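You operate a simulated robot arm through the tools that you are given. There is no shell and no other tool.

You run a simulated robot arm. Do the job below in one go: nothing can be reset, and whatever is moved stays where it is left.

JOB
Put things in order on the top of the desk. At the end: the teal dusting pad from the top of the desk stands on top of the brown parcel (marked "LACES"); the clear glass stands where the grey can (marked "SUEDE") stood; the grey can from the top of the desk stands where the beige two-ring cedar block stood; the beige two-ring cedar block stands where the teal dusting pad stood; whatever was shut is shut again. Leave all else as you found it, and nothing knocked over.

The check looks at the end state, three seconds after you hand in, the way a careful person would. Anything else that was tipped, shoved, dropped, spilled or broken makes it a failure.

ROBOT AND FRAMES
A 6-joint arm with a two-finger gripper, fixed in place. Base frame: the origin is at the foot of the arm, x ahead of it, y to its left, z up; the work surface is at about z = 0. Units: m, rad, N and s.
With the tool pointing down near the work surface it reaches from about 0.24 to 0.62 m from the base axis. Its first joint turns from -1.152 to 1.152 rad. Payload 1.37 kg.
Tool frame: the origin (TCP) lies between the finger pads and is the grasp point; the fingertips stand 0.022 m ahead of it; z points along the fingers, y is the line along which they close. Largest opening 0.092 m; the body of the gripper starts 0.065 m behind the TCP.
Orientation is told as [roll, pitch, yaw] about the base's x, y, z axes, in that order, counted from this pose: with the fingers straight down and closing along the base's y, the tool's x points along the base's -x, its y along +y and its z along -z.

CONTROLS
- The arm moves only by the tool send_rows. Its argument "moves" is a list of rows, each an object (a shift or turn left out is 0, a gripper value left out holds the last) with "delta_pos": the shift along the tool's x, y, z in m, a list of three; "delta_rot": the turn, a rotation vector about the tool's x, y, z in degrees, a list of three; "claw": the closure in counts, from 0 (fully open) to 255 (shut). In form: [{"delta_pos": [x, y, z], "delta_rot": [ax, ay, az], "claw": claw}, ...]. A call has 1 to 20 rows; each row shifts and turns the commanded pose from where the row before left it, along the tool's axes as they then stand. Rows are played at 5 a second. More than 0.05 m and 0.15 rad between two rows, or a gripper value outside its range, and nothing of the call is played. Where a pose cannot be reached the arm comes as near as it can. A force on the tool above 40 N (or 10 N above the force at the start of the call, whichever is more), or a blocked arm, ends the call early, and 0.2 s more pass. Each finger halts on what it meets, pressing with about 26 N; the grip force reading is that of the motor and also rises with nothing between the fingers. The clock runs only during rows and for 0.2 s after the last one: add rows that do not move to give the fingers time. The reply holds the time, the measured pose of the TCP, the force on the tool along the base axes, the opening and the grip force, in the units named above and with some noise, with the torque about the TCP (base axes, N m) and any sound that the robot's microphone picked up.
- Cameras (640 x 400 px; columns grow to the right, rows downward): "scene" is fixed at [0.0349, -0.4212, 0.5999]; the picture's right is [0.81, -0.58, 0.00], its down [-0.29, -0.41, -0.86] and it looks along [0.50, 0.70, -0.51] (base axes); focal length 349 px, centre (320, 200). "wrist" rides on the gripper at [0.071, 0.019, -0.102] in the tool frame; the picture's right is [-0.26, 0.96, 0.00], its down [-0.75, -0.20, -0.63] and it looks along [-0.60, -0.16, 0.78] (tool axes); focal length 280 px, centre (320, 200). There is no depth. A picture from a camera that has moved, and an enlarged one, comes with that camera's place and axes in the base frame and with its lens. The place of the scene camera against the robot may be out by one fixed shift of up to 0.012 m in any direction.
- grab_frame(camera): a new picture of that camera. No time passes.
- close_up(camera, box): a new picture of the part [left, top, right, bottom] of that camera's present view, enlarged. No time passes.
- sign_off(): hands the job in; it is judged then, once.

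Nothing tells you positions but the pictures and the camera data. Unless the task says otherwise, let go and move clear before handing in.

The tools are called as name(argument=value, ...) on one line, values as JSON. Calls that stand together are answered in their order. send_rows: Moves the arm, as the interface text tells. Its arguments: {"type":"object","properties":{"moves":{"type":"array","items":{"type":"object","properties":{"delta_pos":{"type":"array","items":{"type":"number"}},"delta_rot":{"type":"array","items":{"type":"number"}},"claw":{"type":"number"}}}}},"required":["moves"]} The other tools are called the same way: grab_frame (camera) takes a picture; close_up (camera, box) takes an enlarged picture of a part of a camera's view; sign_off () hands the job in.

At the start:

```text
time: 0.0
ee_pos: [0.3505, 0.1142, 0.2693]
orientation: [0.0, 0.0, -0.001]
ft_force: [-0.9, -0.8, 0.3]
wrist_torque: [-0.01, 0.02, 0.01]
finger_gap: 0.0919
finger_force: 0.0
```

scene: 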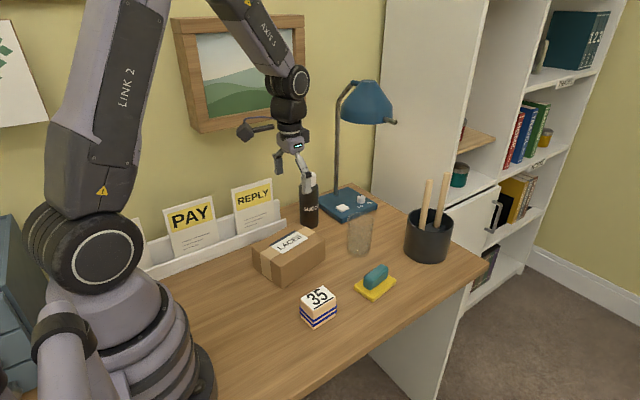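
wrist: 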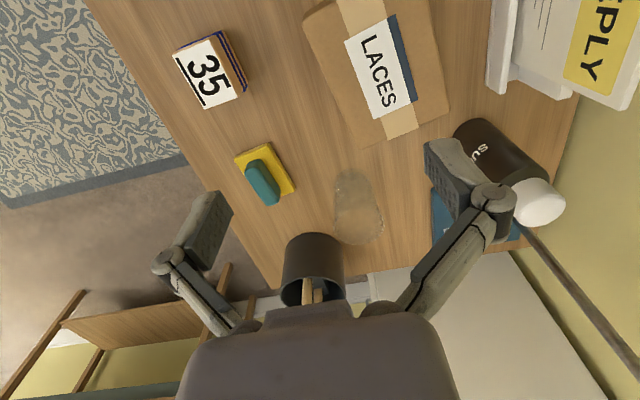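

I see a desk with the parcel, a "35" block with blue rings, a teal pad on something yellow, a clear glass and a dark can with a white cap. I'll look closer at each before moving anything.

close_up(camera="scene", box=[240, 160, 400, 260])

close_up(camera="scene", box=[280, 240, 440, 340])

close_up(camera="scene", box=[400, 100, 560, 200])

close_up(camera="wrist", box=[400, 100, 600, 240])

close_up(camera="wrist", box=[140, 20, 400, 240])

```text
4.00 times, centred on (320, 210) of scene
camera zoom: at [0.0349, -0.4212, 0.5999], right [0.81, -0.58, 0.0], down [-0.29, -0.41, -0.86], along [0.5, 0.7, -0.51], focal length 1397 px, centre (320, 160)
```

zoom: 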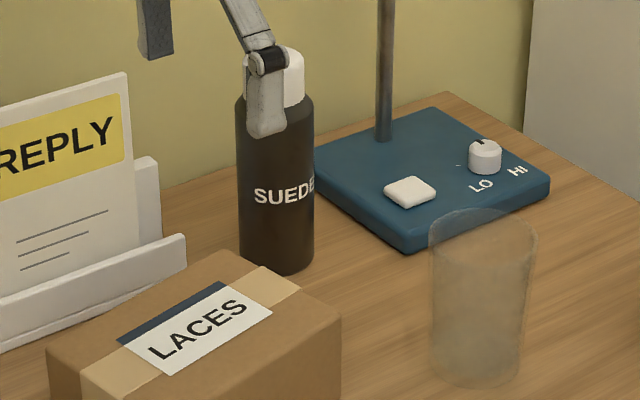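

```text
4.00 times, centred on (360, 290) of scene
camera zoom: at [0.0349, -0.4212, 0.5999], right [0.81, -0.58, 0.0], down [-0.29, -0.41, -0.86], along [0.5, 0.7, -0.51], focal length 1397 px, centre (160, -160)
```

zoom: 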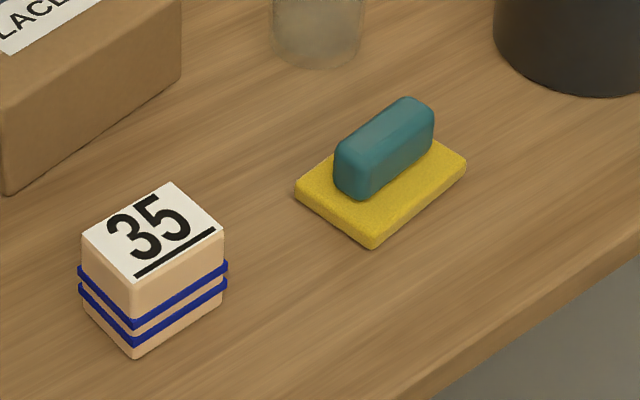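

```text
4.00 times, centred on (480, 150) of scene
camera zoom: at [0.0349, -0.4212, 0.5999], right [0.81, -0.58, 0.0], down [-0.29, -0.41, -0.86], along [0.5, 0.7, -0.51], focal length 1397 px, centre (-320, 400)
```

zoom: 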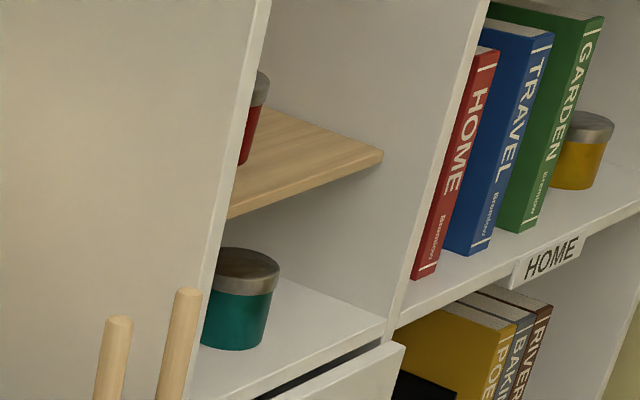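

```text
2.86 times, centred on (500, 170) of wrist
camera zoom: at [0.2814, 0.1332, 0.3701], right [0.26, 0.96, 0.0], down [0.75, -0.2, 0.63], along [0.6, -0.16, -0.78], focal length 801 px, centre (-194, 286)
```

zoom: 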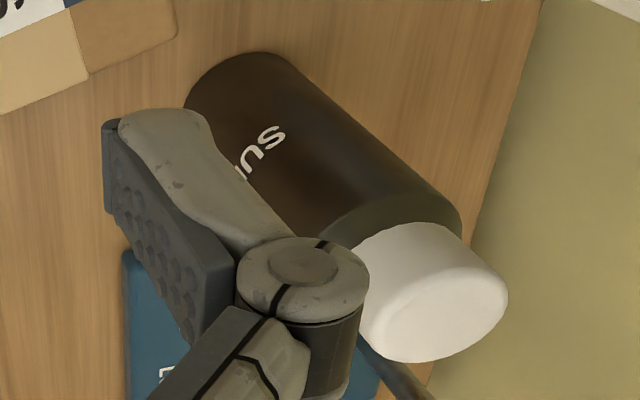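

```text
1.82 times, centred on (270, 130) of wrist
camera zoom: at [0.2814, 0.1332, 0.3701], right [0.26, 0.96, 0.0], down [0.75, -0.2, 0.63], along [0.6, -0.16, -0.78], focal length 510 px, centre (411, 327)
```

zoom: 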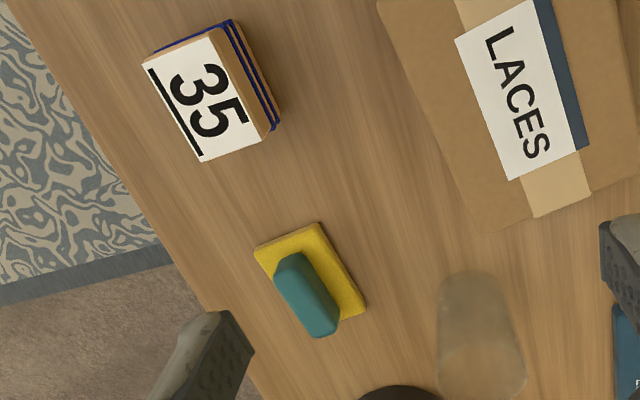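

The teal pad appears to be a yellow pad with a teal handle near (0.49, -0.01). The block is near (0.33, 0), the glass near (0.555, 0.115), the can near (0.505, 0.297) and the parcel near (0.37, 0.175). Next I move above the pad to see it better.

send_rows(moves=[{"delta_pos": [-0.0273, -0.0246, 0.014]}, {"delta_pos": [-0.0273, -0.0246, 0.014]}, {"delta_pos": [-0.0273, -0.0246, 0.014]}, {"delta_pos": [-0.0273, -0.0246, 0.014]}, {"delta_pos": [-0.0273, -0.0246, 0.014]}, {}, {}])

grab_frame(camera="wrist")

grab_frame(camera="scene")

```text
time: 1.6
ee_pos: [0.4871, -0.0091, 0.1965]
orientation: [0.0, 0.0, -0.001]
ft_force: [0.0, 0.3, -0.7]
wrist_torque: [-0.03, 0.02, -0.03]
finger_gap: 0.0922
finger_force: 0.1
```

```text
taken
camera wrist: at [0.4169, 0.0097, 0.2976], right [0.26, 0.97, 0.0], down [0.75, -0.2, 0.63], along [0.6, -0.16, -0.78], focal length 280 px, centre (320, 200)
```

wrist: 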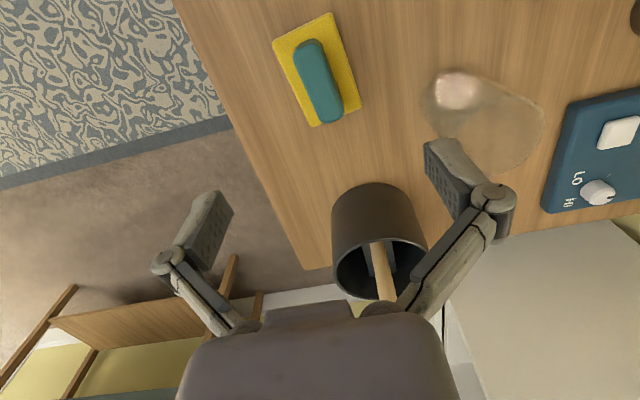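

```text
taken
```

scene: 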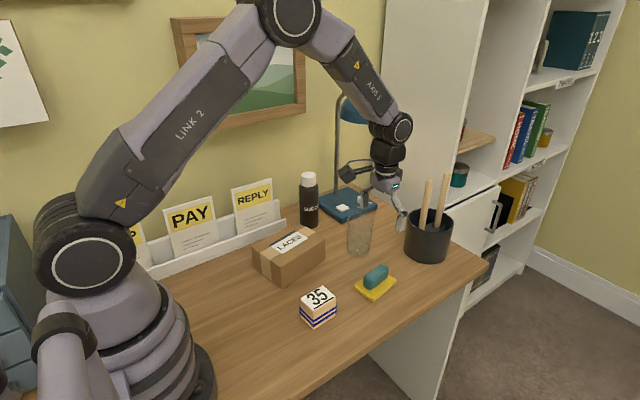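

From here the pad is clearly visible, and the glass shows a pale patch near its base. I'll zoom in on both.

close_up(camera="wrist", box=[400, 50, 560, 190])

close_up(camera="wrist", box=[250, 0, 390, 140])

close_up(camera="scene", box=[280, 160, 400, 270])

```text
2.86 times, centred on (480, 120) of wrist
camera zoom: at [0.4169, 0.0097, 0.2976], right [0.26, 0.97, 0.0], down [0.75, -0.2, 0.63], along [0.6, -0.16, -0.78], focal length 801 px, centre (-137, 429)
```

zoom: 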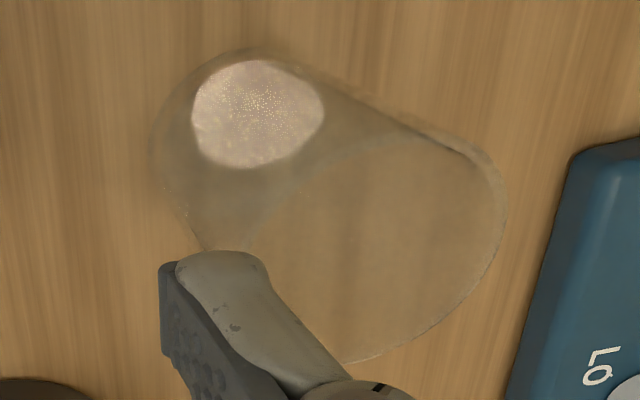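

```text
2.86 times, centred on (320, 70) of wrist
camera zoom: at [0.4169, 0.0097, 0.2976], right [0.26, 0.97, 0.0], down [0.75, -0.2, 0.63], along [0.6, -0.16, -0.78], focal length 801 px, centre (320, 571)
```

zoom: 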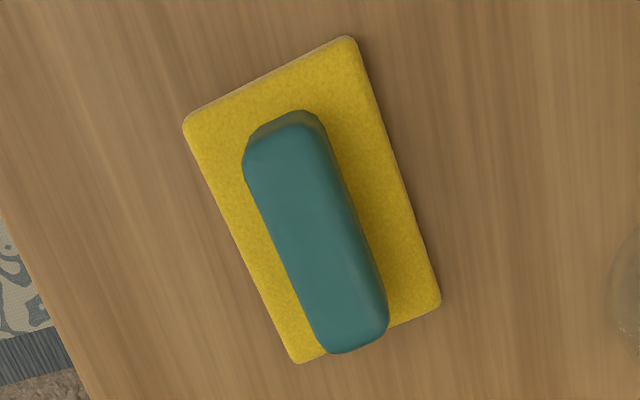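

```text
3.64 times, centred on (340, 215) of scene
camera zoom: at [0.0349, -0.4212, 0.5999], right [0.81, -0.58, 0.0], down [-0.29, -0.41, -0.86], along [0.5, 0.7, -0.51], focal length 1270 px, centre (247, 146)
```

zoom: 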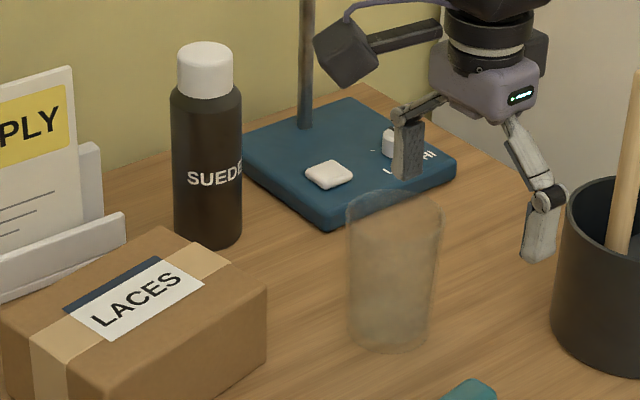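

The glass looks empty with a thick base. The pad lies at about (0.489, -0.010) with its long axis turned about 8°. Before moving anything I'll look at the block, parcel and can from closer so I have their original spots.

send_rows(moves=[{"delta_pos": [0.04, 0.0, -0.015]}, {"delta_pos": [0.04, 0.0, -0.015]}, {"delta_pos": [0.04, 0.0, 0]}, {"delta_pos": [0.037, 0.004, 0.0]}, {}, {}])

grab_frame(camera="wrist")

close_up(camera="wrist", box=[240, 20, 400, 140])

```text
time: 3.0
ee_pos: [0.3309, -0.0056, 0.2281]
orientation: [0.001, 0.0, 0.0]
ft_force: [-0.2, 0.2, -0.3]
wrist_torque: [0.01, 0.03, 0.01]
finger_gap: 0.0918
finger_force: 0.0
```

```text
taken
camera wrist: at [0.2614, 0.0125, 0.3294], right [0.26, 0.97, 0.0], down [0.75, -0.2, 0.63], along [0.6, -0.16, -0.78], focal length 280 px, centre (320, 200)
```

wrist: 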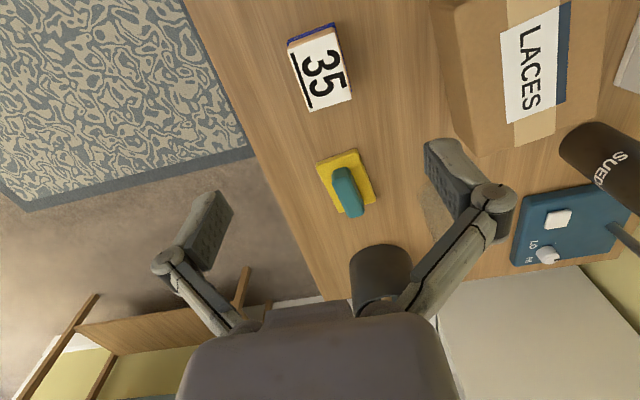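

```text
3.33 times, centred on (320, 80) of wrist
camera zoom: at [0.2614, 0.0125, 0.3294], right [0.26, 0.97, 0.0], down [0.75, -0.2, 0.63], along [0.6, -0.16, -0.78], focal length 935 px, centre (320, 600)
```

zoom: 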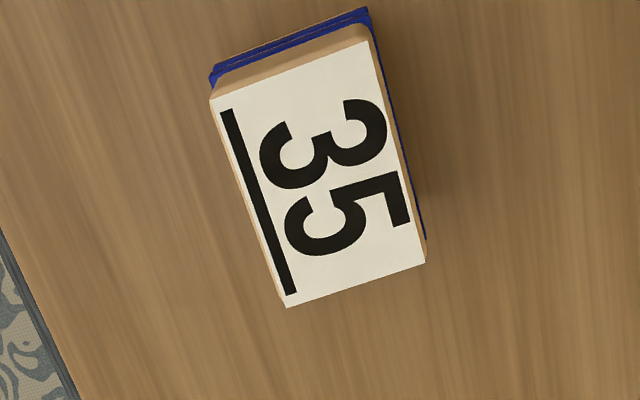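

The block's top centre is at about (0.330, -0.005), roughly 0.055 high and turned about 3°. Next I look at the parcel.

send_rows(moves=[{"delta_pos": [0.0, 0.04, -0.02]}, {"delta_pos": [0.0, 0.045, -0.02]}, {"delta_pos": [0.0, 0.045, 0]}, {"delta_pos": [0.0, 0.045, 0.0]}, {}, {}])

grab_frame(camera="wrist")

close_up(camera="wrist", box=[220, 0, 480, 160])

```text
time: 4.4
ee_pos: [0.3321, 0.169, 0.2678]
orientation: [0.001, -0.001, 0.001]
ft_force: [-0.3, -0.4, 0.2]
wrist_torque: [0.0, 0.0, -0.01]
finger_gap: 0.0918
finger_force: 0.1
```

```text
taken
camera wrist: at [0.2618, 0.1879, 0.37], right [0.26, 0.96, 0.0], down [0.75, -0.2, 0.63], along [0.6, -0.16, -0.78], focal length 280 px, centre (320, 200)
```

wrist: 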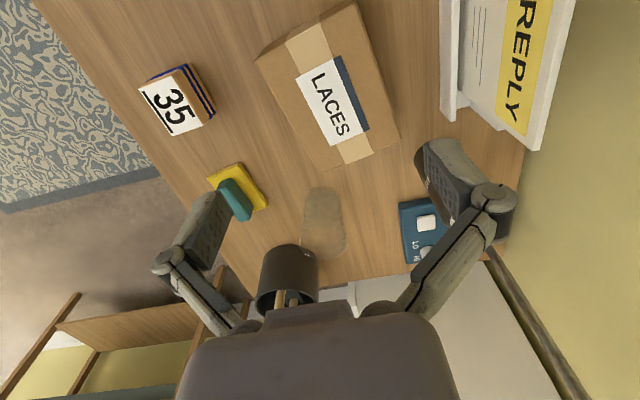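

```text
2.46 times, centred on (350, 80) of wrist
camera zoom: at [0.2618, 0.1879, 0.37], right [0.26, 0.96, 0.0], down [0.75, -0.2, 0.63], along [0.6, -0.16, -0.78], focal length 690 px, centre (246, 495)
```

zoom: 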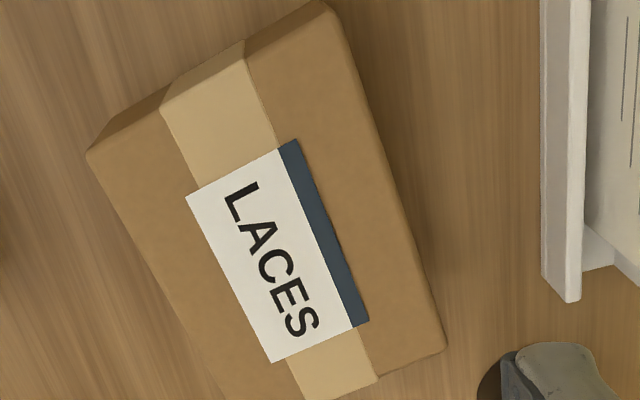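

The parcel top is at about z 0.07, centred at (0.369, 0.175) and turned about 10°. Next I look at the can and glass.

send_rows(moves=[{"delta_pos": [-0.03, 0.02, -0.02]}, {"delta_pos": [-0.03, 0.02, -0.01]}, {"delta_pos": [-0.03, 0.02, 0]}, {"delta_pos": [-0.02, 0.02, 0.0]}, {}, {}])

grab_frame(camera="wrist")

grab_frame(camera="scene")

```text
time: 5.8
ee_pos: [0.4428, 0.2497, 0.299]
orientation: [0.002, 0.0, 0.0]
ft_force: [-0.1, 0.1, 0.8]
wrist_torque: [0.02, -0.01, 0.02]
finger_gap: 0.0922
finger_force: 0.0
```

```text
taken
camera wrist: at [0.3734, 0.2685, 0.4017], right [0.26, 0.97, 0.0], down [0.75, -0.2, 0.63], along [0.6, -0.16, -0.78], focal length 280 px, centre (320, 200)
```

wrist: 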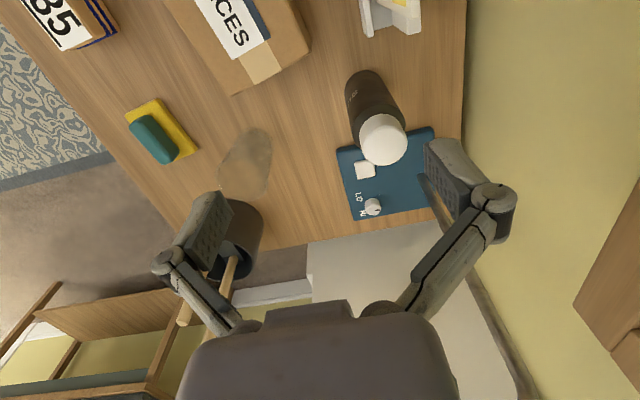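

```text
taken
```

scene: 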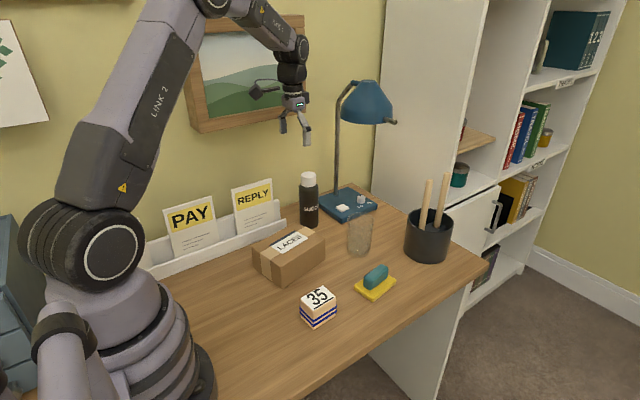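

The can is well in view, clear of the lamp head. I'll zoom in on the can and the glass to fix their positions.

close_up(camera="wrist", box=[310, 50, 450, 190])

close_up(camera="wrist", box=[190, 110, 310, 230])

close_up(camera="scene", box=[280, 160, 400, 270])

```text
2.86 times, centred on (380, 120) of wrist
camera zoom: at [0.3734, 0.2685, 0.4017], right [0.26, 0.97, 0.0], down [0.75, -0.2, 0.63], along [0.6, -0.16, -0.78], focal length 801 px, centre (149, 429)
```

zoom: 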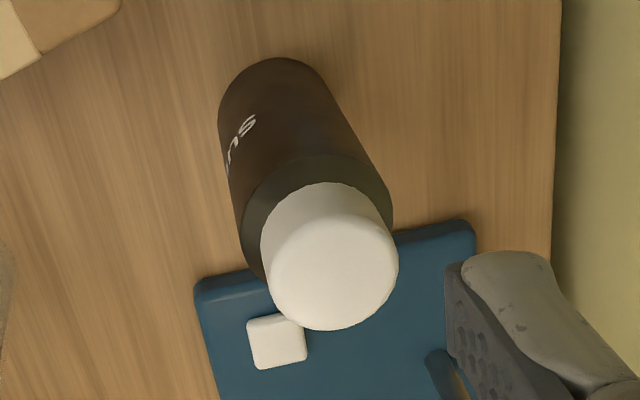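

```text
3.33 times, centred on (250, 170) of wrist
camera zoom: at [0.3734, 0.2685, 0.4017], right [0.26, 0.97, 0.0], down [0.75, -0.2, 0.63], along [0.6, -0.16, -0.78], focal length 935 px, centre (553, 300)
```

zoom: 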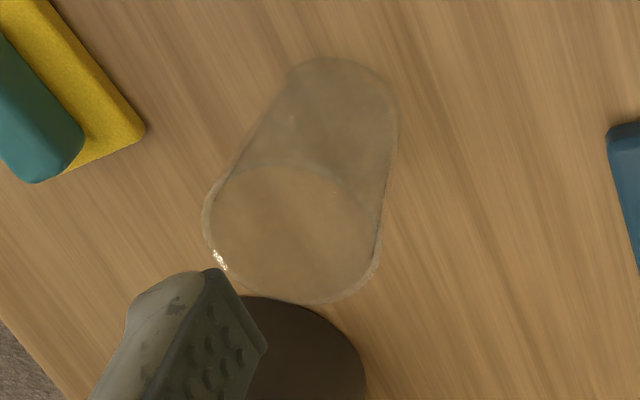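

```text
3.64 times, centred on (340, 215) of scene
camera zoom: at [0.0349, -0.4212, 0.5999], right [0.81, -0.58, 0.0], down [-0.29, -0.41, -0.86], along [0.5, 0.7, -0.51], focal length 1270 px, centre (247, 146)
```

zoom: 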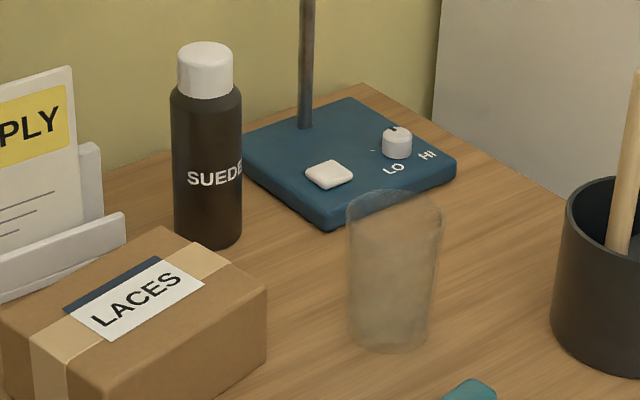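

The can base is at about (0.506, 0.295), about 0.167 tall. The glass is at about (0.546, 0.117), about 0.10 tall, with a 0.068 rim. I now go over the pad, turned 8° to match its handle.

send_rows(moves=[{"delta_pos": [-0.0065, -0.0371, 0.0]}, {"delta_pos": [-0.0065, -0.0371, 0.0]}, {"delta_pos": [-0.0065, -0.0371, 0.0]}, {"delta_pos": [-0.0065, -0.0371, 0.0]}, {"delta_pos": [-0.0065, -0.0371, 0.0]}, {"delta_pos": [-0.0065, -0.0371, 0.0]}, {"delta_pos": [-0.0065, -0.0371, 0.0]}, {"delta_pos": [0, 0, 0.04], "delta_rot": [0, 0, -4]}, {"delta_pos": [0, 0, 0.04], "delta_rot": [0, 0, -4]}, {"delta_pos": [0, 0, 0.04]}, {"delta_pos": [0, 0, 0.04]}, {"delta_pos": [0, 0, 0.02]}, {}, {}])

grab_frame(camera="wrist")

close_up(camera="scene", box=[320, 200, 440, 310])

```text
time: 8.8
ee_pos: [0.485, -0.0087, 0.1182]
orientation: [0.001, -0.002, 0.138]
ft_force: [0.5, 0.6, -0.3]
wrist_torque: [0.0, 0.0, 0.01]
finger_gap: 0.0921
finger_force: 0.1
```

```text
taken
camera wrist: at [0.4125, 0.0002, 0.2183], right [0.13, 0.99, 0.0], down [0.77, -0.1, 0.63], along [0.62, -0.08, -0.78], focal length 280 px, centre (320, 200)
```

wrist: 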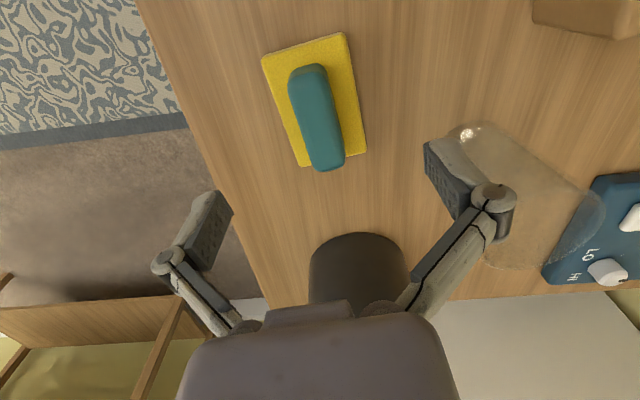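

```text
3.64 times, centred on (380, 255) of scene
camera zoom: at [0.0349, -0.4212, 0.5999], right [0.81, -0.58, 0.0], down [-0.29, -0.41, -0.86], along [0.5, 0.7, -0.51], focal length 1270 px, centre (102, 0)
```

zoom: 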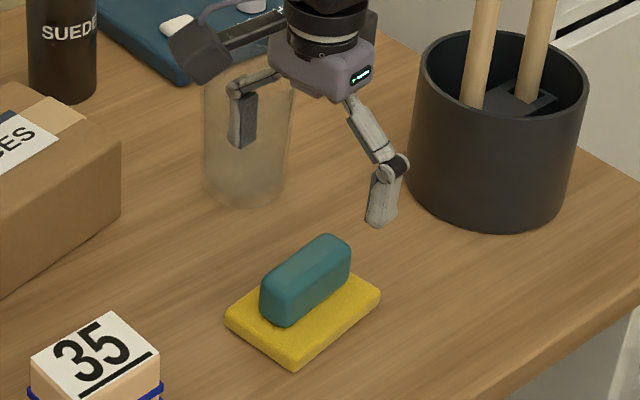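

The pad lies squarely between the fingers' line, with its centre at about (0.4895, -0.0105). I lower to the handle and close on it.

send_rows(moves=[{"delta_pos": [-0.0037, -0.0023, 0.026]}, {"delta_pos": [0, 0, 0.026]}, {"delta_pos": [0, 0, 0.025]}, {}, {"claw": 255}, {}, {}, {}, {}, {}])

close_up(camera="scene", box=[320, 200, 440, 310])

grab_frame(camera="wrist")

```text
time: 11.0
ee_pos: [0.4898, -0.0111, 0.0385]
orientation: [0.001, -0.001, 0.142]
ft_force: [0.0, 1.0, 2.5]
wrist_torque: [0.01, 0.03, -0.02]
finger_gap: 0.0251
finger_force: 26.0
```

```text
3.64 times, centred on (380, 255) of scene
camera zoom: at [0.0349, -0.4212, 0.5999], right [0.81, -0.58, 0.0], down [-0.29, -0.41, -0.86], along [0.5, 0.7, -0.51], focal length 1270 px, centre (102, 0)
```

zoom: 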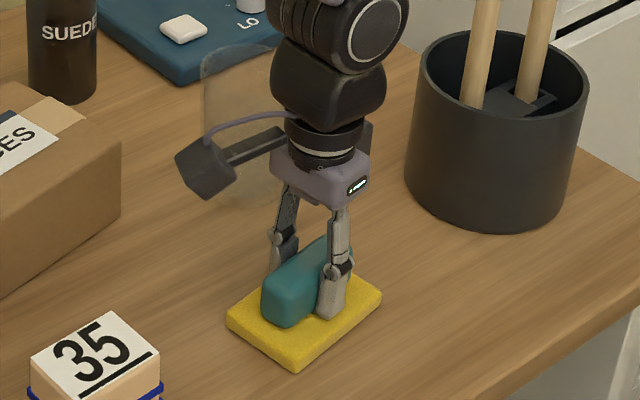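

```text
taken
camera wrist: at [0.4182, -0.0025, 0.1402], right [0.13, 0.99, 0.0], down [0.77, -0.1, 0.63], along [0.62, -0.08, -0.78], focal length 280 px, centre (320, 200)
```

wrist: 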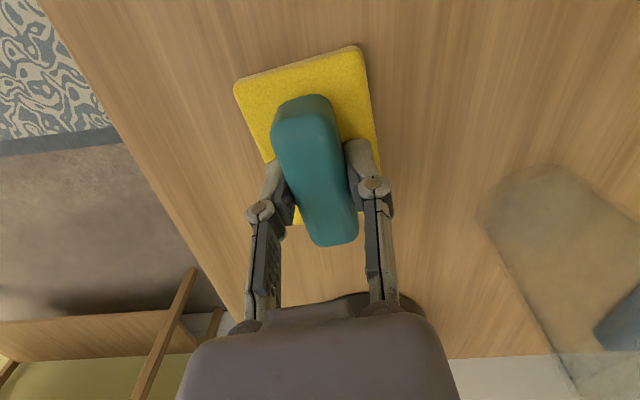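

The handle is held with a 0.025 gap. I lift straight up and check that the yellow base comes with it.

send_rows(moves=[{"delta_pos": [0, 0, -0.02]}, {"delta_pos": [0, 0, -0.03]}, {"delta_pos": [0, 0, -0.04]}, {"delta_pos": [0, 0, -0.04]}, {}, {}])

grab_frame(camera="wrist")

grab_frame(camera="scene")

```text
time: 12.4
ee_pos: [0.4877, -0.0102, 0.1748]
orientation: [0.001, 0.0, 0.14]
ft_force: [-0.7, 0.3, -1.1]
wrist_torque: [-0.04, 0.02, -0.02]
finger_gap: 0.0253
finger_force: 26.1
```

```text
taken
camera wrist: at [0.4162, -0.002, 0.2755], right [0.13, 0.99, 0.0], down [0.77, -0.1, 0.63], along [0.62, -0.08, -0.78], focal length 280 px, centre (320, 200)
```

wrist: 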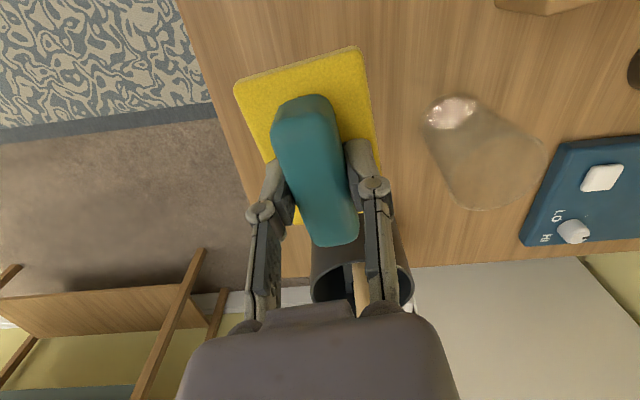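

```text
taken
```

scene: 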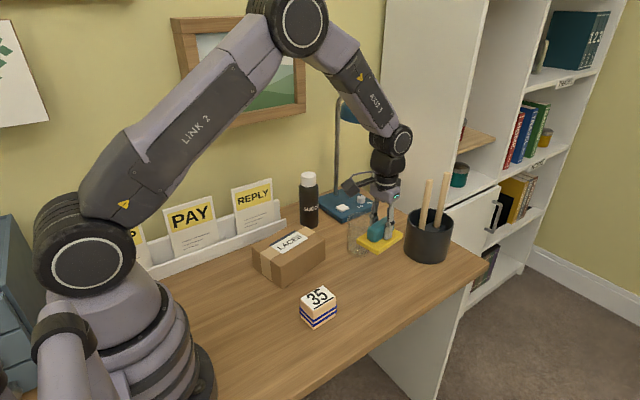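

The pad came up in one piece. I carry it over the parcel centre and lower it most of the way.

send_rows(moves=[{"delta_pos": [0.01533, 0.0333, 0]}, {"delta_pos": [0.01533, 0.0333, 0]}, {"delta_pos": [0.01533, 0.0333, 0]}, {"delta_pos": [0.01533, 0.0333, 0]}, {"delta_pos": [0.01533, 0.0333, 0]}, {"delta_pos": [0.01533, 0.0333, 0], "delta_rot": [0, 0, -2]}, {}, {"delta_pos": [0, 0, 0.03]}, {"delta_pos": [0, 0, 0.022]}, {}, {}])

grab_frame(camera="wrist")

close_up(camera="scene", box=[230, 180, 350, 290])

```text
time: 14.8
ee_pos: [0.3718, 0.1725, 0.1207]
orientation: [0.0, -0.002, 0.175]
ft_force: [0.4, -1.0, -0.7]
wrist_torque: [0.01, -0.01, 0.0]
finger_gap: 0.0251
finger_force: 25.6
```

```text
taken
camera wrist: at [0.2996, 0.1785, 0.2222], right [0.09, 1.0, 0.0], down [0.78, -0.07, 0.63], along [0.62, -0.06, -0.78], focal length 280 px, centre (320, 200)
```

wrist: 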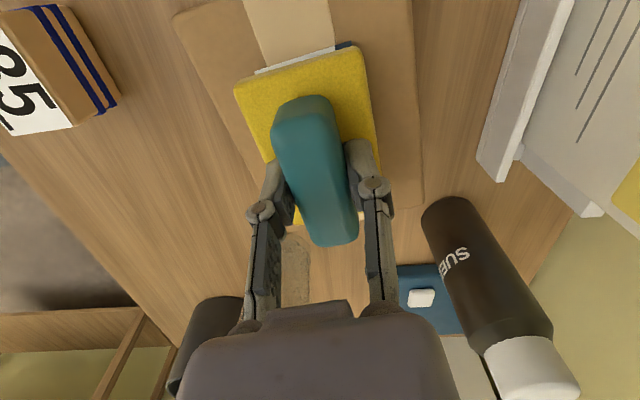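

```text
3.64 times, centred on (290, 235) of scene
camera zoom: at [0.0349, -0.4212, 0.5999], right [0.81, -0.58, 0.0], down [-0.29, -0.41, -0.86], along [0.5, 0.7, -0.51], focal length 1270 px, centre (429, 73)
```

zoom: 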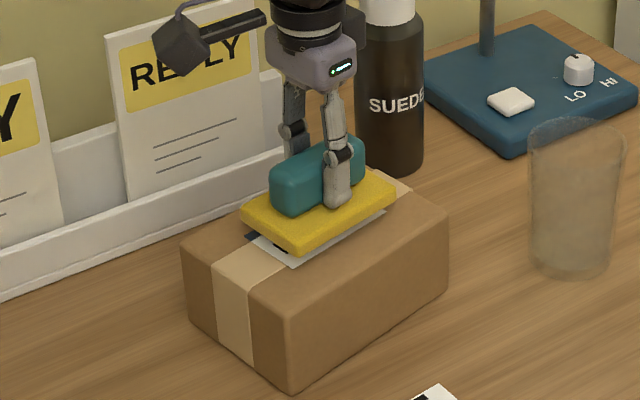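

The pad hovers over the middle of the parcel. I lower the last centimetre gently and watch the force.

send_rows(moves=[{"delta_pos": [0.002, 0.002, 0.003]}, {"delta_pos": [0, 0, 0.003]}, {"delta_pos": [0, 0, 0.002]}, {"delta_pos": [0, 0, 0.002]}, {}, {}])

close_up(camera="scene", box=[230, 180, 350, 290])

```text
time: 16.2
ee_pos: [0.3694, 0.1747, 0.1098]
orientation: [0.0, -0.002, 0.176]
ft_force: [0.7, 0.2, -0.6]
wrist_torque: [-0.02, 0.0, -0.01]
finger_gap: 0.0251
finger_force: 26.0
```

```text
3.64 times, centred on (290, 235) of scene
camera zoom: at [0.0349, -0.4212, 0.5999], right [0.81, -0.58, 0.0], down [-0.29, -0.41, -0.86], along [0.5, 0.7, -0.51], focal length 1270 px, centre (429, 73)
```

zoom: 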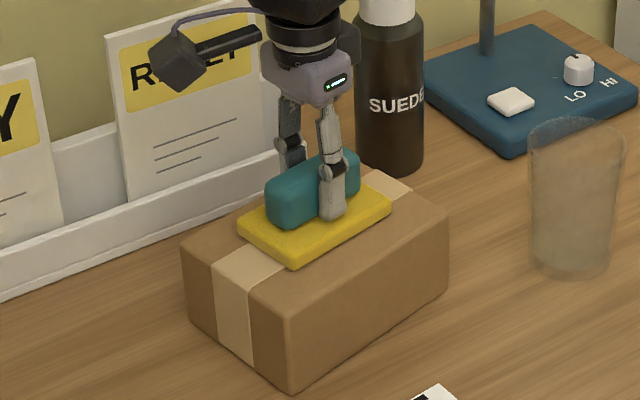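

send_rows(moves=[{"delta_pos": [0, 0, 0.001]}, {"delta_pos": [0, 0, 0.001]}, {}])

```text
time: 17.0
ee_pos: [0.3693, 0.1752, 0.1081]
orientation: [-0.001, -0.002, 0.174]
ft_force: [-4.1, -0.7, 20.6]
wrist_torque: [-0.01, 0.13, 0.0]
finger_gap: 0.0253
finger_force: 26.2
```

The pad has touched the parcel. I ease off a millimetre, release, and rise.

send_rows(moves=[{"delta_pos": [0, 0, -0.001]}, {"claw": 100}, {}, {}, {"claw": 0}, {}, {}, {"delta_pos": [0, 0, -0.02]}, {"delta_pos": [0, 0, -0.04]}, {"delta_pos": [0, 0, -0.04]}, {}])

grab_frame(camera="scene")

grab_frame(camera="wrist")

```text
time: 19.4
ee_pos: [0.3686, 0.1741, 0.2101]
orientation: [-0.001, 0.0, 0.175]
ft_force: [0.2, -0.5, -0.5]
wrist_torque: [-0.01, 0.0, 0.0]
finger_gap: 0.0921
finger_force: 0.0
```

```text
taken
```

scene: 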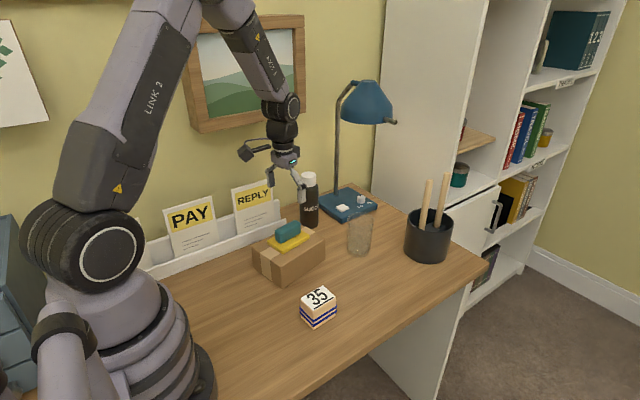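

```text
taken
camera wrist: at [0.297, 0.1804, 0.3107], right [0.09, 1.0, 0.0], down [0.78, -0.07, 0.63], along [0.62, -0.06, -0.78], focal length 280 px, centre (320, 200)
```

wrist: 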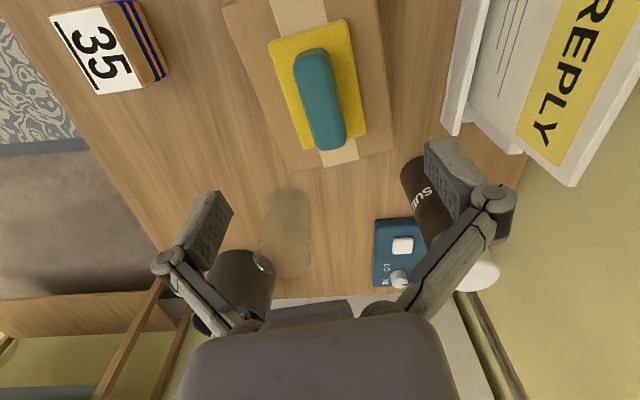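

The pad sits in the middle of the parcel. Next is the block; I move over it with a 3° turn.

send_rows(moves=[{"delta_pos": [0.01384, -0.0339, 0]}, {"delta_pos": [0.01384, -0.0339, 0]}, {"delta_pos": [0.01384, -0.0339, 0]}, {"delta_pos": [0.01384, -0.0339, 0]}, {"delta_pos": [0.01384, -0.0339, 0]}, {"delta_rot": [0, 0, 6.7]}, {"delta_pos": [0, 0, 0.04]}, {"delta_pos": [0, 0, 0.04]}, {}, {}])

grab_frame(camera="wrist")

close_up(camera="scene", box=[260, 240, 380, 350])

```text
time: 21.6
ee_pos: [0.3289, -0.0065, 0.1272]
orientation: [0.0, 0.001, 0.059]
ft_force: [0.4, -0.4, 1.1]
wrist_torque: [-0.01, -0.01, -0.01]
finger_gap: 0.0922
finger_force: 0.0
```

```text
taken
camera wrist: at [0.2579, 0.008, 0.2288], right [0.21, 0.98, 0.0], down [0.76, -0.16, 0.63], along [0.61, -0.13, -0.78], focal length 280 px, centre (320, 200)
```

wrist: 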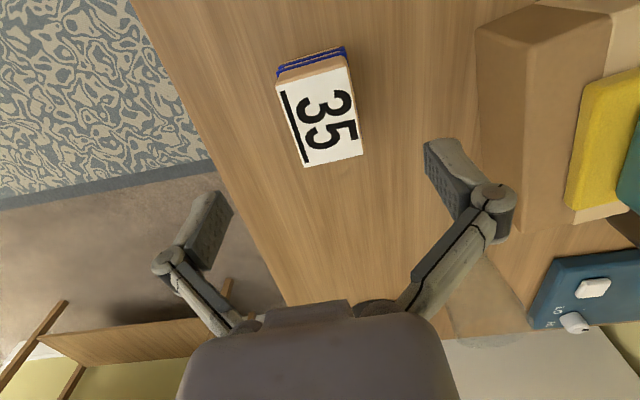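

```text
3.64 times, centred on (320, 295) of scene
camera zoom: at [0.0349, -0.4212, 0.5999], right [0.81, -0.58, 0.0], down [-0.29, -0.41, -0.86], along [0.5, 0.7, -0.51], focal length 1270 px, centre (320, -146)
```

zoom: 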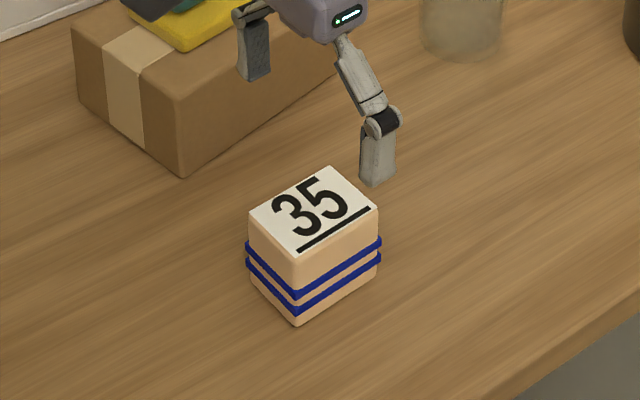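

The block is centred under the gripper, and its rings stick out on the lower half. I'll grip it above the rings, at z about 0.054.

send_rows(moves=[{"delta_pos": [-0.001, 0.001, 0.03]}, {"delta_pos": [0, 0, 0.03]}, {"delta_pos": [0, 0, 0.012]}, {}, {"claw": 255}, {}, {}, {}, {}])

close_up(camera="scene", box=[260, 240, 380, 350])

grab_frame(camera="wrist")

```text
time: 23.6
ee_pos: [0.3299, -0.0042, 0.0551]
orientation: [-0.001, -0.001, 0.058]
ft_force: [0.2, -0.5, 3.9]
wrist_torque: [-0.02, -0.02, 0.0]
finger_gap: 0.0455
finger_force: 26.1
```

```text
3.64 times, centred on (320, 295) of scene
camera zoom: at [0.0349, -0.4212, 0.5999], right [0.81, -0.58, 0.0], down [-0.29, -0.41, -0.86], along [0.5, 0.7, -0.51], focal length 1270 px, centre (320, -146)
```

zoom: 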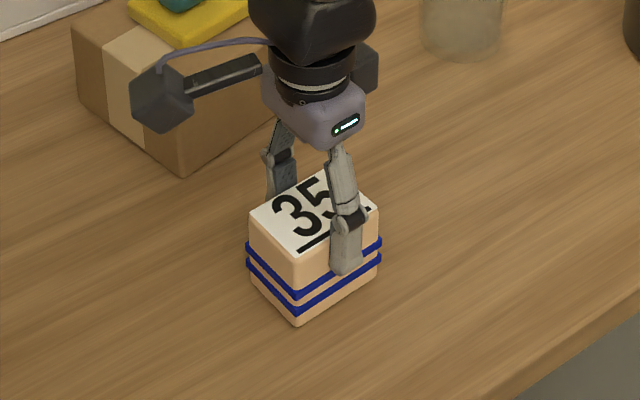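

```text
taken
camera wrist: at [0.2589, 0.0093, 0.1573], right [0.21, 0.98, 0.0], down [0.76, -0.16, 0.63], along [0.61, -0.13, -0.78], focal length 280 px, centre (320, 200)
```

wrist: 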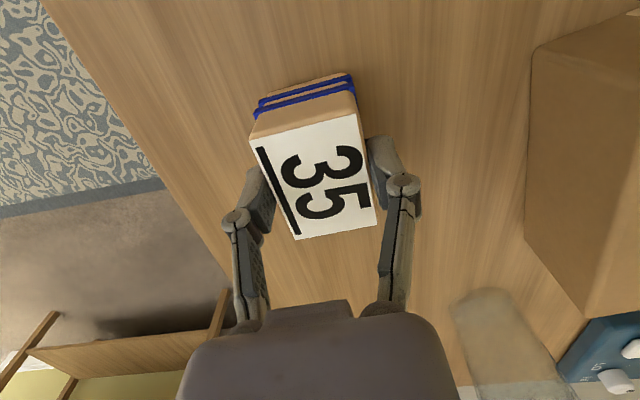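

The block is held at 0.0455. I lift it, carry it to the pad's old spot at (0.4885, -0.010), and lower most of the way.

send_rows(moves=[{"delta_pos": [0, 0, -0.02]}, {"delta_pos": [0, 0, -0.04]}, {"delta_pos": [-0.0395, -0.0038, 0]}, {"delta_pos": [-0.0395, -0.0038, 0]}, {"delta_pos": [-0.0395, -0.0038, 0]}, {"delta_pos": [-0.0395, -0.0038, 0]}, {}, {"delta_pos": [0, 0, 0.03]}, {"delta_pos": [0, 0, 0.022]}, {}, {}])

close_up(camera="scene", box=[320, 200, 440, 310])

```text
time: 26.0
ee_pos: [0.4896, -0.0074, 0.0639]
orientation: [0.0, 0.0, 0.057]
ft_force: [0.0, -0.2, -0.9]
wrist_torque: [-0.01, 0.02, 0.01]
finger_gap: 0.0453
finger_force: 25.2
```

```text
3.64 times, centred on (380, 255) of scene
camera zoom: at [0.0349, -0.4212, 0.5999], right [0.81, -0.58, 0.0], down [-0.29, -0.41, -0.86], along [0.5, 0.7, -0.51], focal length 1270 px, centre (102, 0)
```

zoom: 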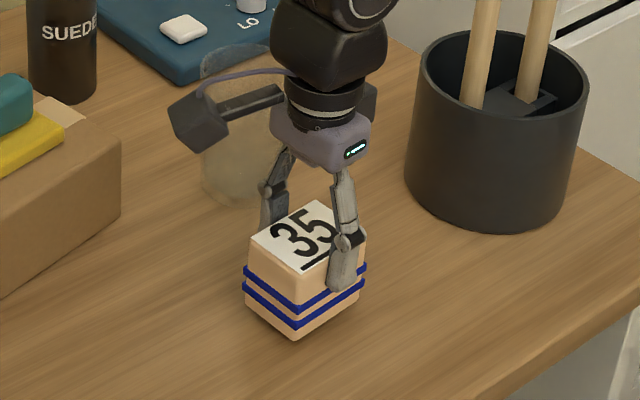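

I make a small y correction and lower the last few millimetres.

send_rows(moves=[{"delta_pos": [0.001, -0.0023, 0.003]}, {"delta_pos": [0, 0, 0.002]}, {"delta_pos": [0, 0, 0.001]}, {"delta_pos": [0, 0, 0.001]}, {}, {}])

```text
time: 27.4
ee_pos: [0.4896, -0.0098, 0.0586]
orientation: [0.001, 0.001, 0.058]
ft_force: [0.2, 0.0, -1.2]
wrist_torque: [0.03, -0.01, -0.03]
finger_gap: 0.0451
finger_force: 26.0
```

send_rows(moves=[{"delta_pos": [0, 0, 0.001]}, {"delta_pos": [0, 0, 0.001]}, {"delta_pos": [0, 0, 0.001]}, {}])

```text
time: 28.4
ee_pos: [0.4899, -0.0109, 0.0563]
orientation: [0.0, -0.002, 0.057]
ft_force: [-6.8, 2.8, 17.0]
wrist_torque: [0.11, 0.29, -0.02]
finger_gap: 0.0448
finger_force: 26.3
```

The block is touching the desk with about 17 N. I ease off slightly, release and rise.

send_rows(moves=[{"delta_pos": [0, 0, -0.0008]}, {"claw": 80}, {}, {}, {"claw": 0}, {}, {}, {"delta_pos": [0, 0, -0.02]}, {"delta_pos": [0, 0, -0.04]}, {"delta_pos": [0, 0, -0.04]}, {}, {}])

grab_frame(camera="scene")

grab_frame(camera="wrist")

```text
time: 31.0
ee_pos: [0.4882, -0.0104, 0.1572]
orientation: [0.0, 0.0, 0.057]
ft_force: [0.0, 0.0, -0.1]
wrist_torque: [0.01, -0.02, -0.03]
finger_gap: 0.0919
finger_force: 0.0
```

```text
taken
```

scene: 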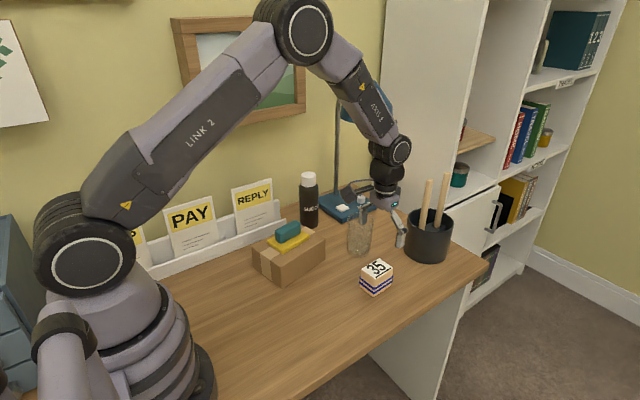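

```text
taken
camera wrist: at [0.4175, 0.0037, 0.2579], right [0.21, 0.98, 0.0], down [0.76, -0.16, 0.63], along [0.61, -0.13, -0.78], focal length 280 px, centre (320, 200)
```

wrist: 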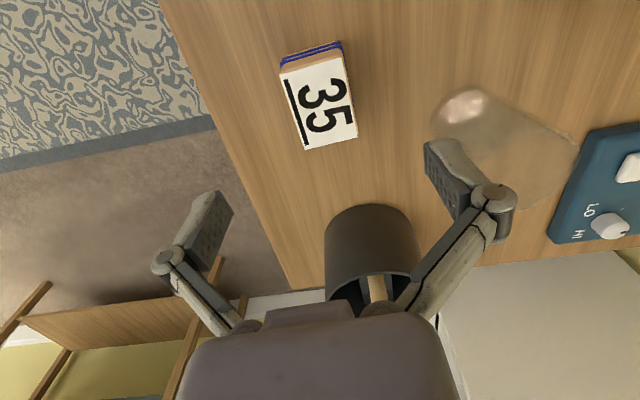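

The block now stands where the pad was. Next is the can; I rise and move above it at z about 0.25, then check alignment.

send_rows(moves=[{"delta_pos": [0, 0, -0.045]}, {"delta_pos": [0, 0, -0.045]}, {"delta_pos": [-0.00505, 0.04336, 0]}, {"delta_pos": [-0.00505, 0.04336, 0]}, {"delta_pos": [-0.00505, 0.04336, 0]}, {"delta_pos": [-0.00505, 0.04336, 0]}, {"delta_pos": [-0.00505, 0.04336, 0]}, {"delta_pos": [-0.00505, 0.04336, 0]}, {"delta_pos": [-0.00505, 0.04336, 0]}, {}, {}])

grab_frame(camera="wrist")

grab_frame(camera="scene")

```text
time: 33.4
ee_pos: [0.5097, 0.2985, 0.2452]
orientation: [0.001, 0.001, 0.057]
ft_force: [-0.5, 0.4, -0.5]
wrist_torque: [-0.01, 0.02, 0.02]
finger_gap: 0.0919
finger_force: 0.1
```

```text
taken
camera wrist: at [0.4387, 0.3132, 0.3457], right [0.21, 0.98, 0.0], down [0.76, -0.16, 0.63], along [0.61, -0.13, -0.78], focal length 280 px, centre (320, 200)
```

wrist: 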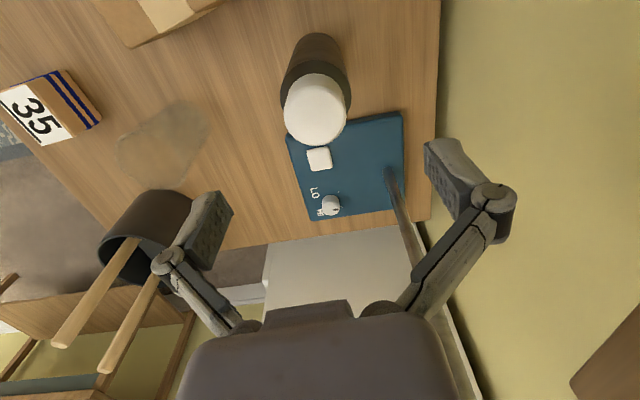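

```text
taken
```

scene: 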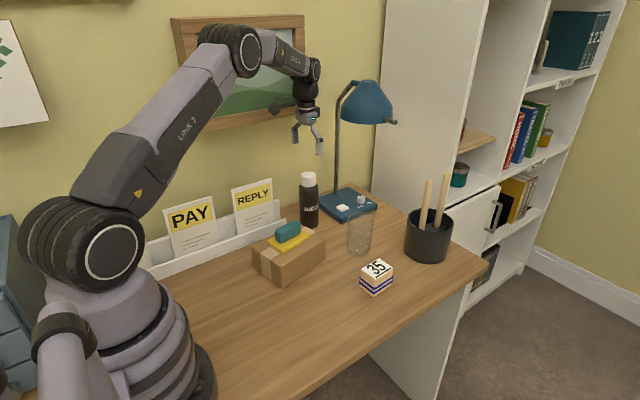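

close_up(camera="wrist", box=[250, 20, 390, 160])

```text
2.86 times, centred on (320, 90) of wrist
camera zoom: at [0.4387, 0.3132, 0.3457], right [0.21, 0.98, 0.0], down [0.76, -0.16, 0.63], along [0.61, -0.13, -0.78], focal length 801 px, centre (320, 514)
```

zoom: 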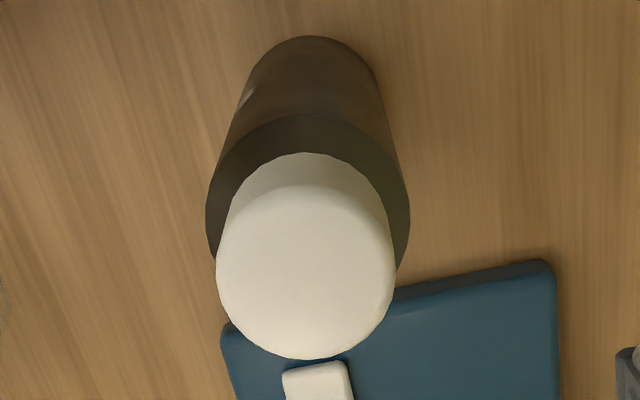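

The can is centred at (0.507, 0.296), its top at z 0.168 and shoulder near 0.13. I shift slightly and lower to z 0.116, then grip the body.

send_rows(moves=[{"delta_pos": [0.0029, -0.0026, 0]}, {"delta_pos": [0, 0, 0.04]}, {"delta_pos": [0, 0, 0.04]}, {"delta_pos": [0, 0, 0.03]}, {"delta_pos": [0, 0, 0.019]}, {}, {"claw": 255}, {}, {}, {}, {}])

grab_frame(camera="wrist")

close_up(camera="scene", box=[230, 140, 390, 260])

```text
time: 35.8
ee_pos: [0.5045, 0.2912, 0.1156]
orientation: [0.0, -0.001, 0.057]
ft_force: [-0.6, 1.9, 5.7]
wrist_torque: [0.1, -0.06, 0.01]
finger_gap: 0.0551
finger_force: 26.1
```

```text
taken
camera wrist: at [0.4342, 0.3061, 0.217], right [0.21, 0.98, 0.0], down [0.76, -0.16, 0.63], along [0.61, -0.13, -0.78], focal length 280 px, centre (320, 200)
```

wrist: 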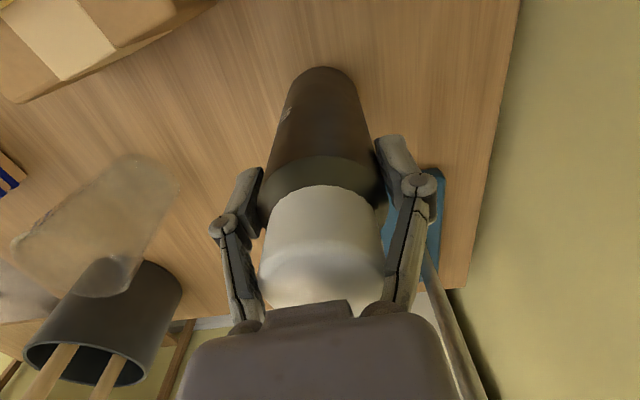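

```text
3.33 times, centred on (310, 200) of scene
camera zoom: at [0.0349, -0.4212, 0.5999], right [0.81, -0.58, 0.0], down [-0.29, -0.41, -0.86], along [0.5, 0.7, -0.51], focal length 1164 px, centre (353, 200)
```

zoom: 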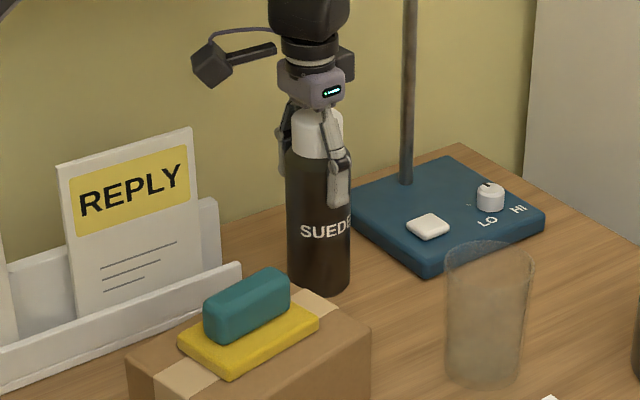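

The can is gripped at 0.055 width; its base is centred at about (0.507, 0.293). I lift it straight up.

send_rows(moves=[{"delta_pos": [0, 0, -0.015]}, {"delta_pos": [0, 0, -0.03]}, {"delta_pos": [0, 0, -0.035]}, {"delta_pos": [0, 0, -0.035]}, {"delta_pos": [0, 0, -0.03]}, {}, {}])

grab_frame(camera="scene")

grab_frame(camera="wrist")

```text
time: 37.4
ee_pos: [0.5026, 0.2925, 0.2612]
orientation: [0.0, 0.001, 0.057]
ft_force: [-1.3, 0.8, -2.3]
wrist_torque: [0.01, -0.01, 0.02]
finger_gap: 0.055
finger_force: 26.1
```

```text
taken
```

scene: 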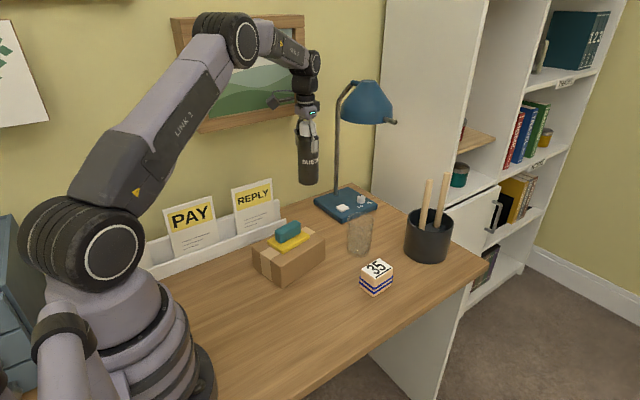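

```text
taken
camera wrist: at [0.4326, 0.306, 0.363], right [0.21, 0.98, 0.0], down [0.76, -0.16, 0.63], along [0.61, -0.13, -0.78], focal length 280 px, centre (320, 200)
```

wrist: 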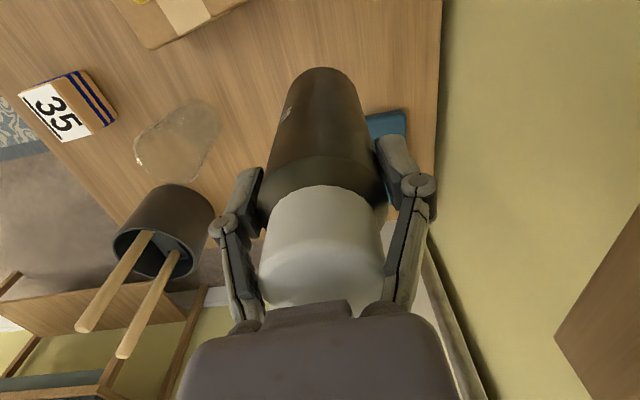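

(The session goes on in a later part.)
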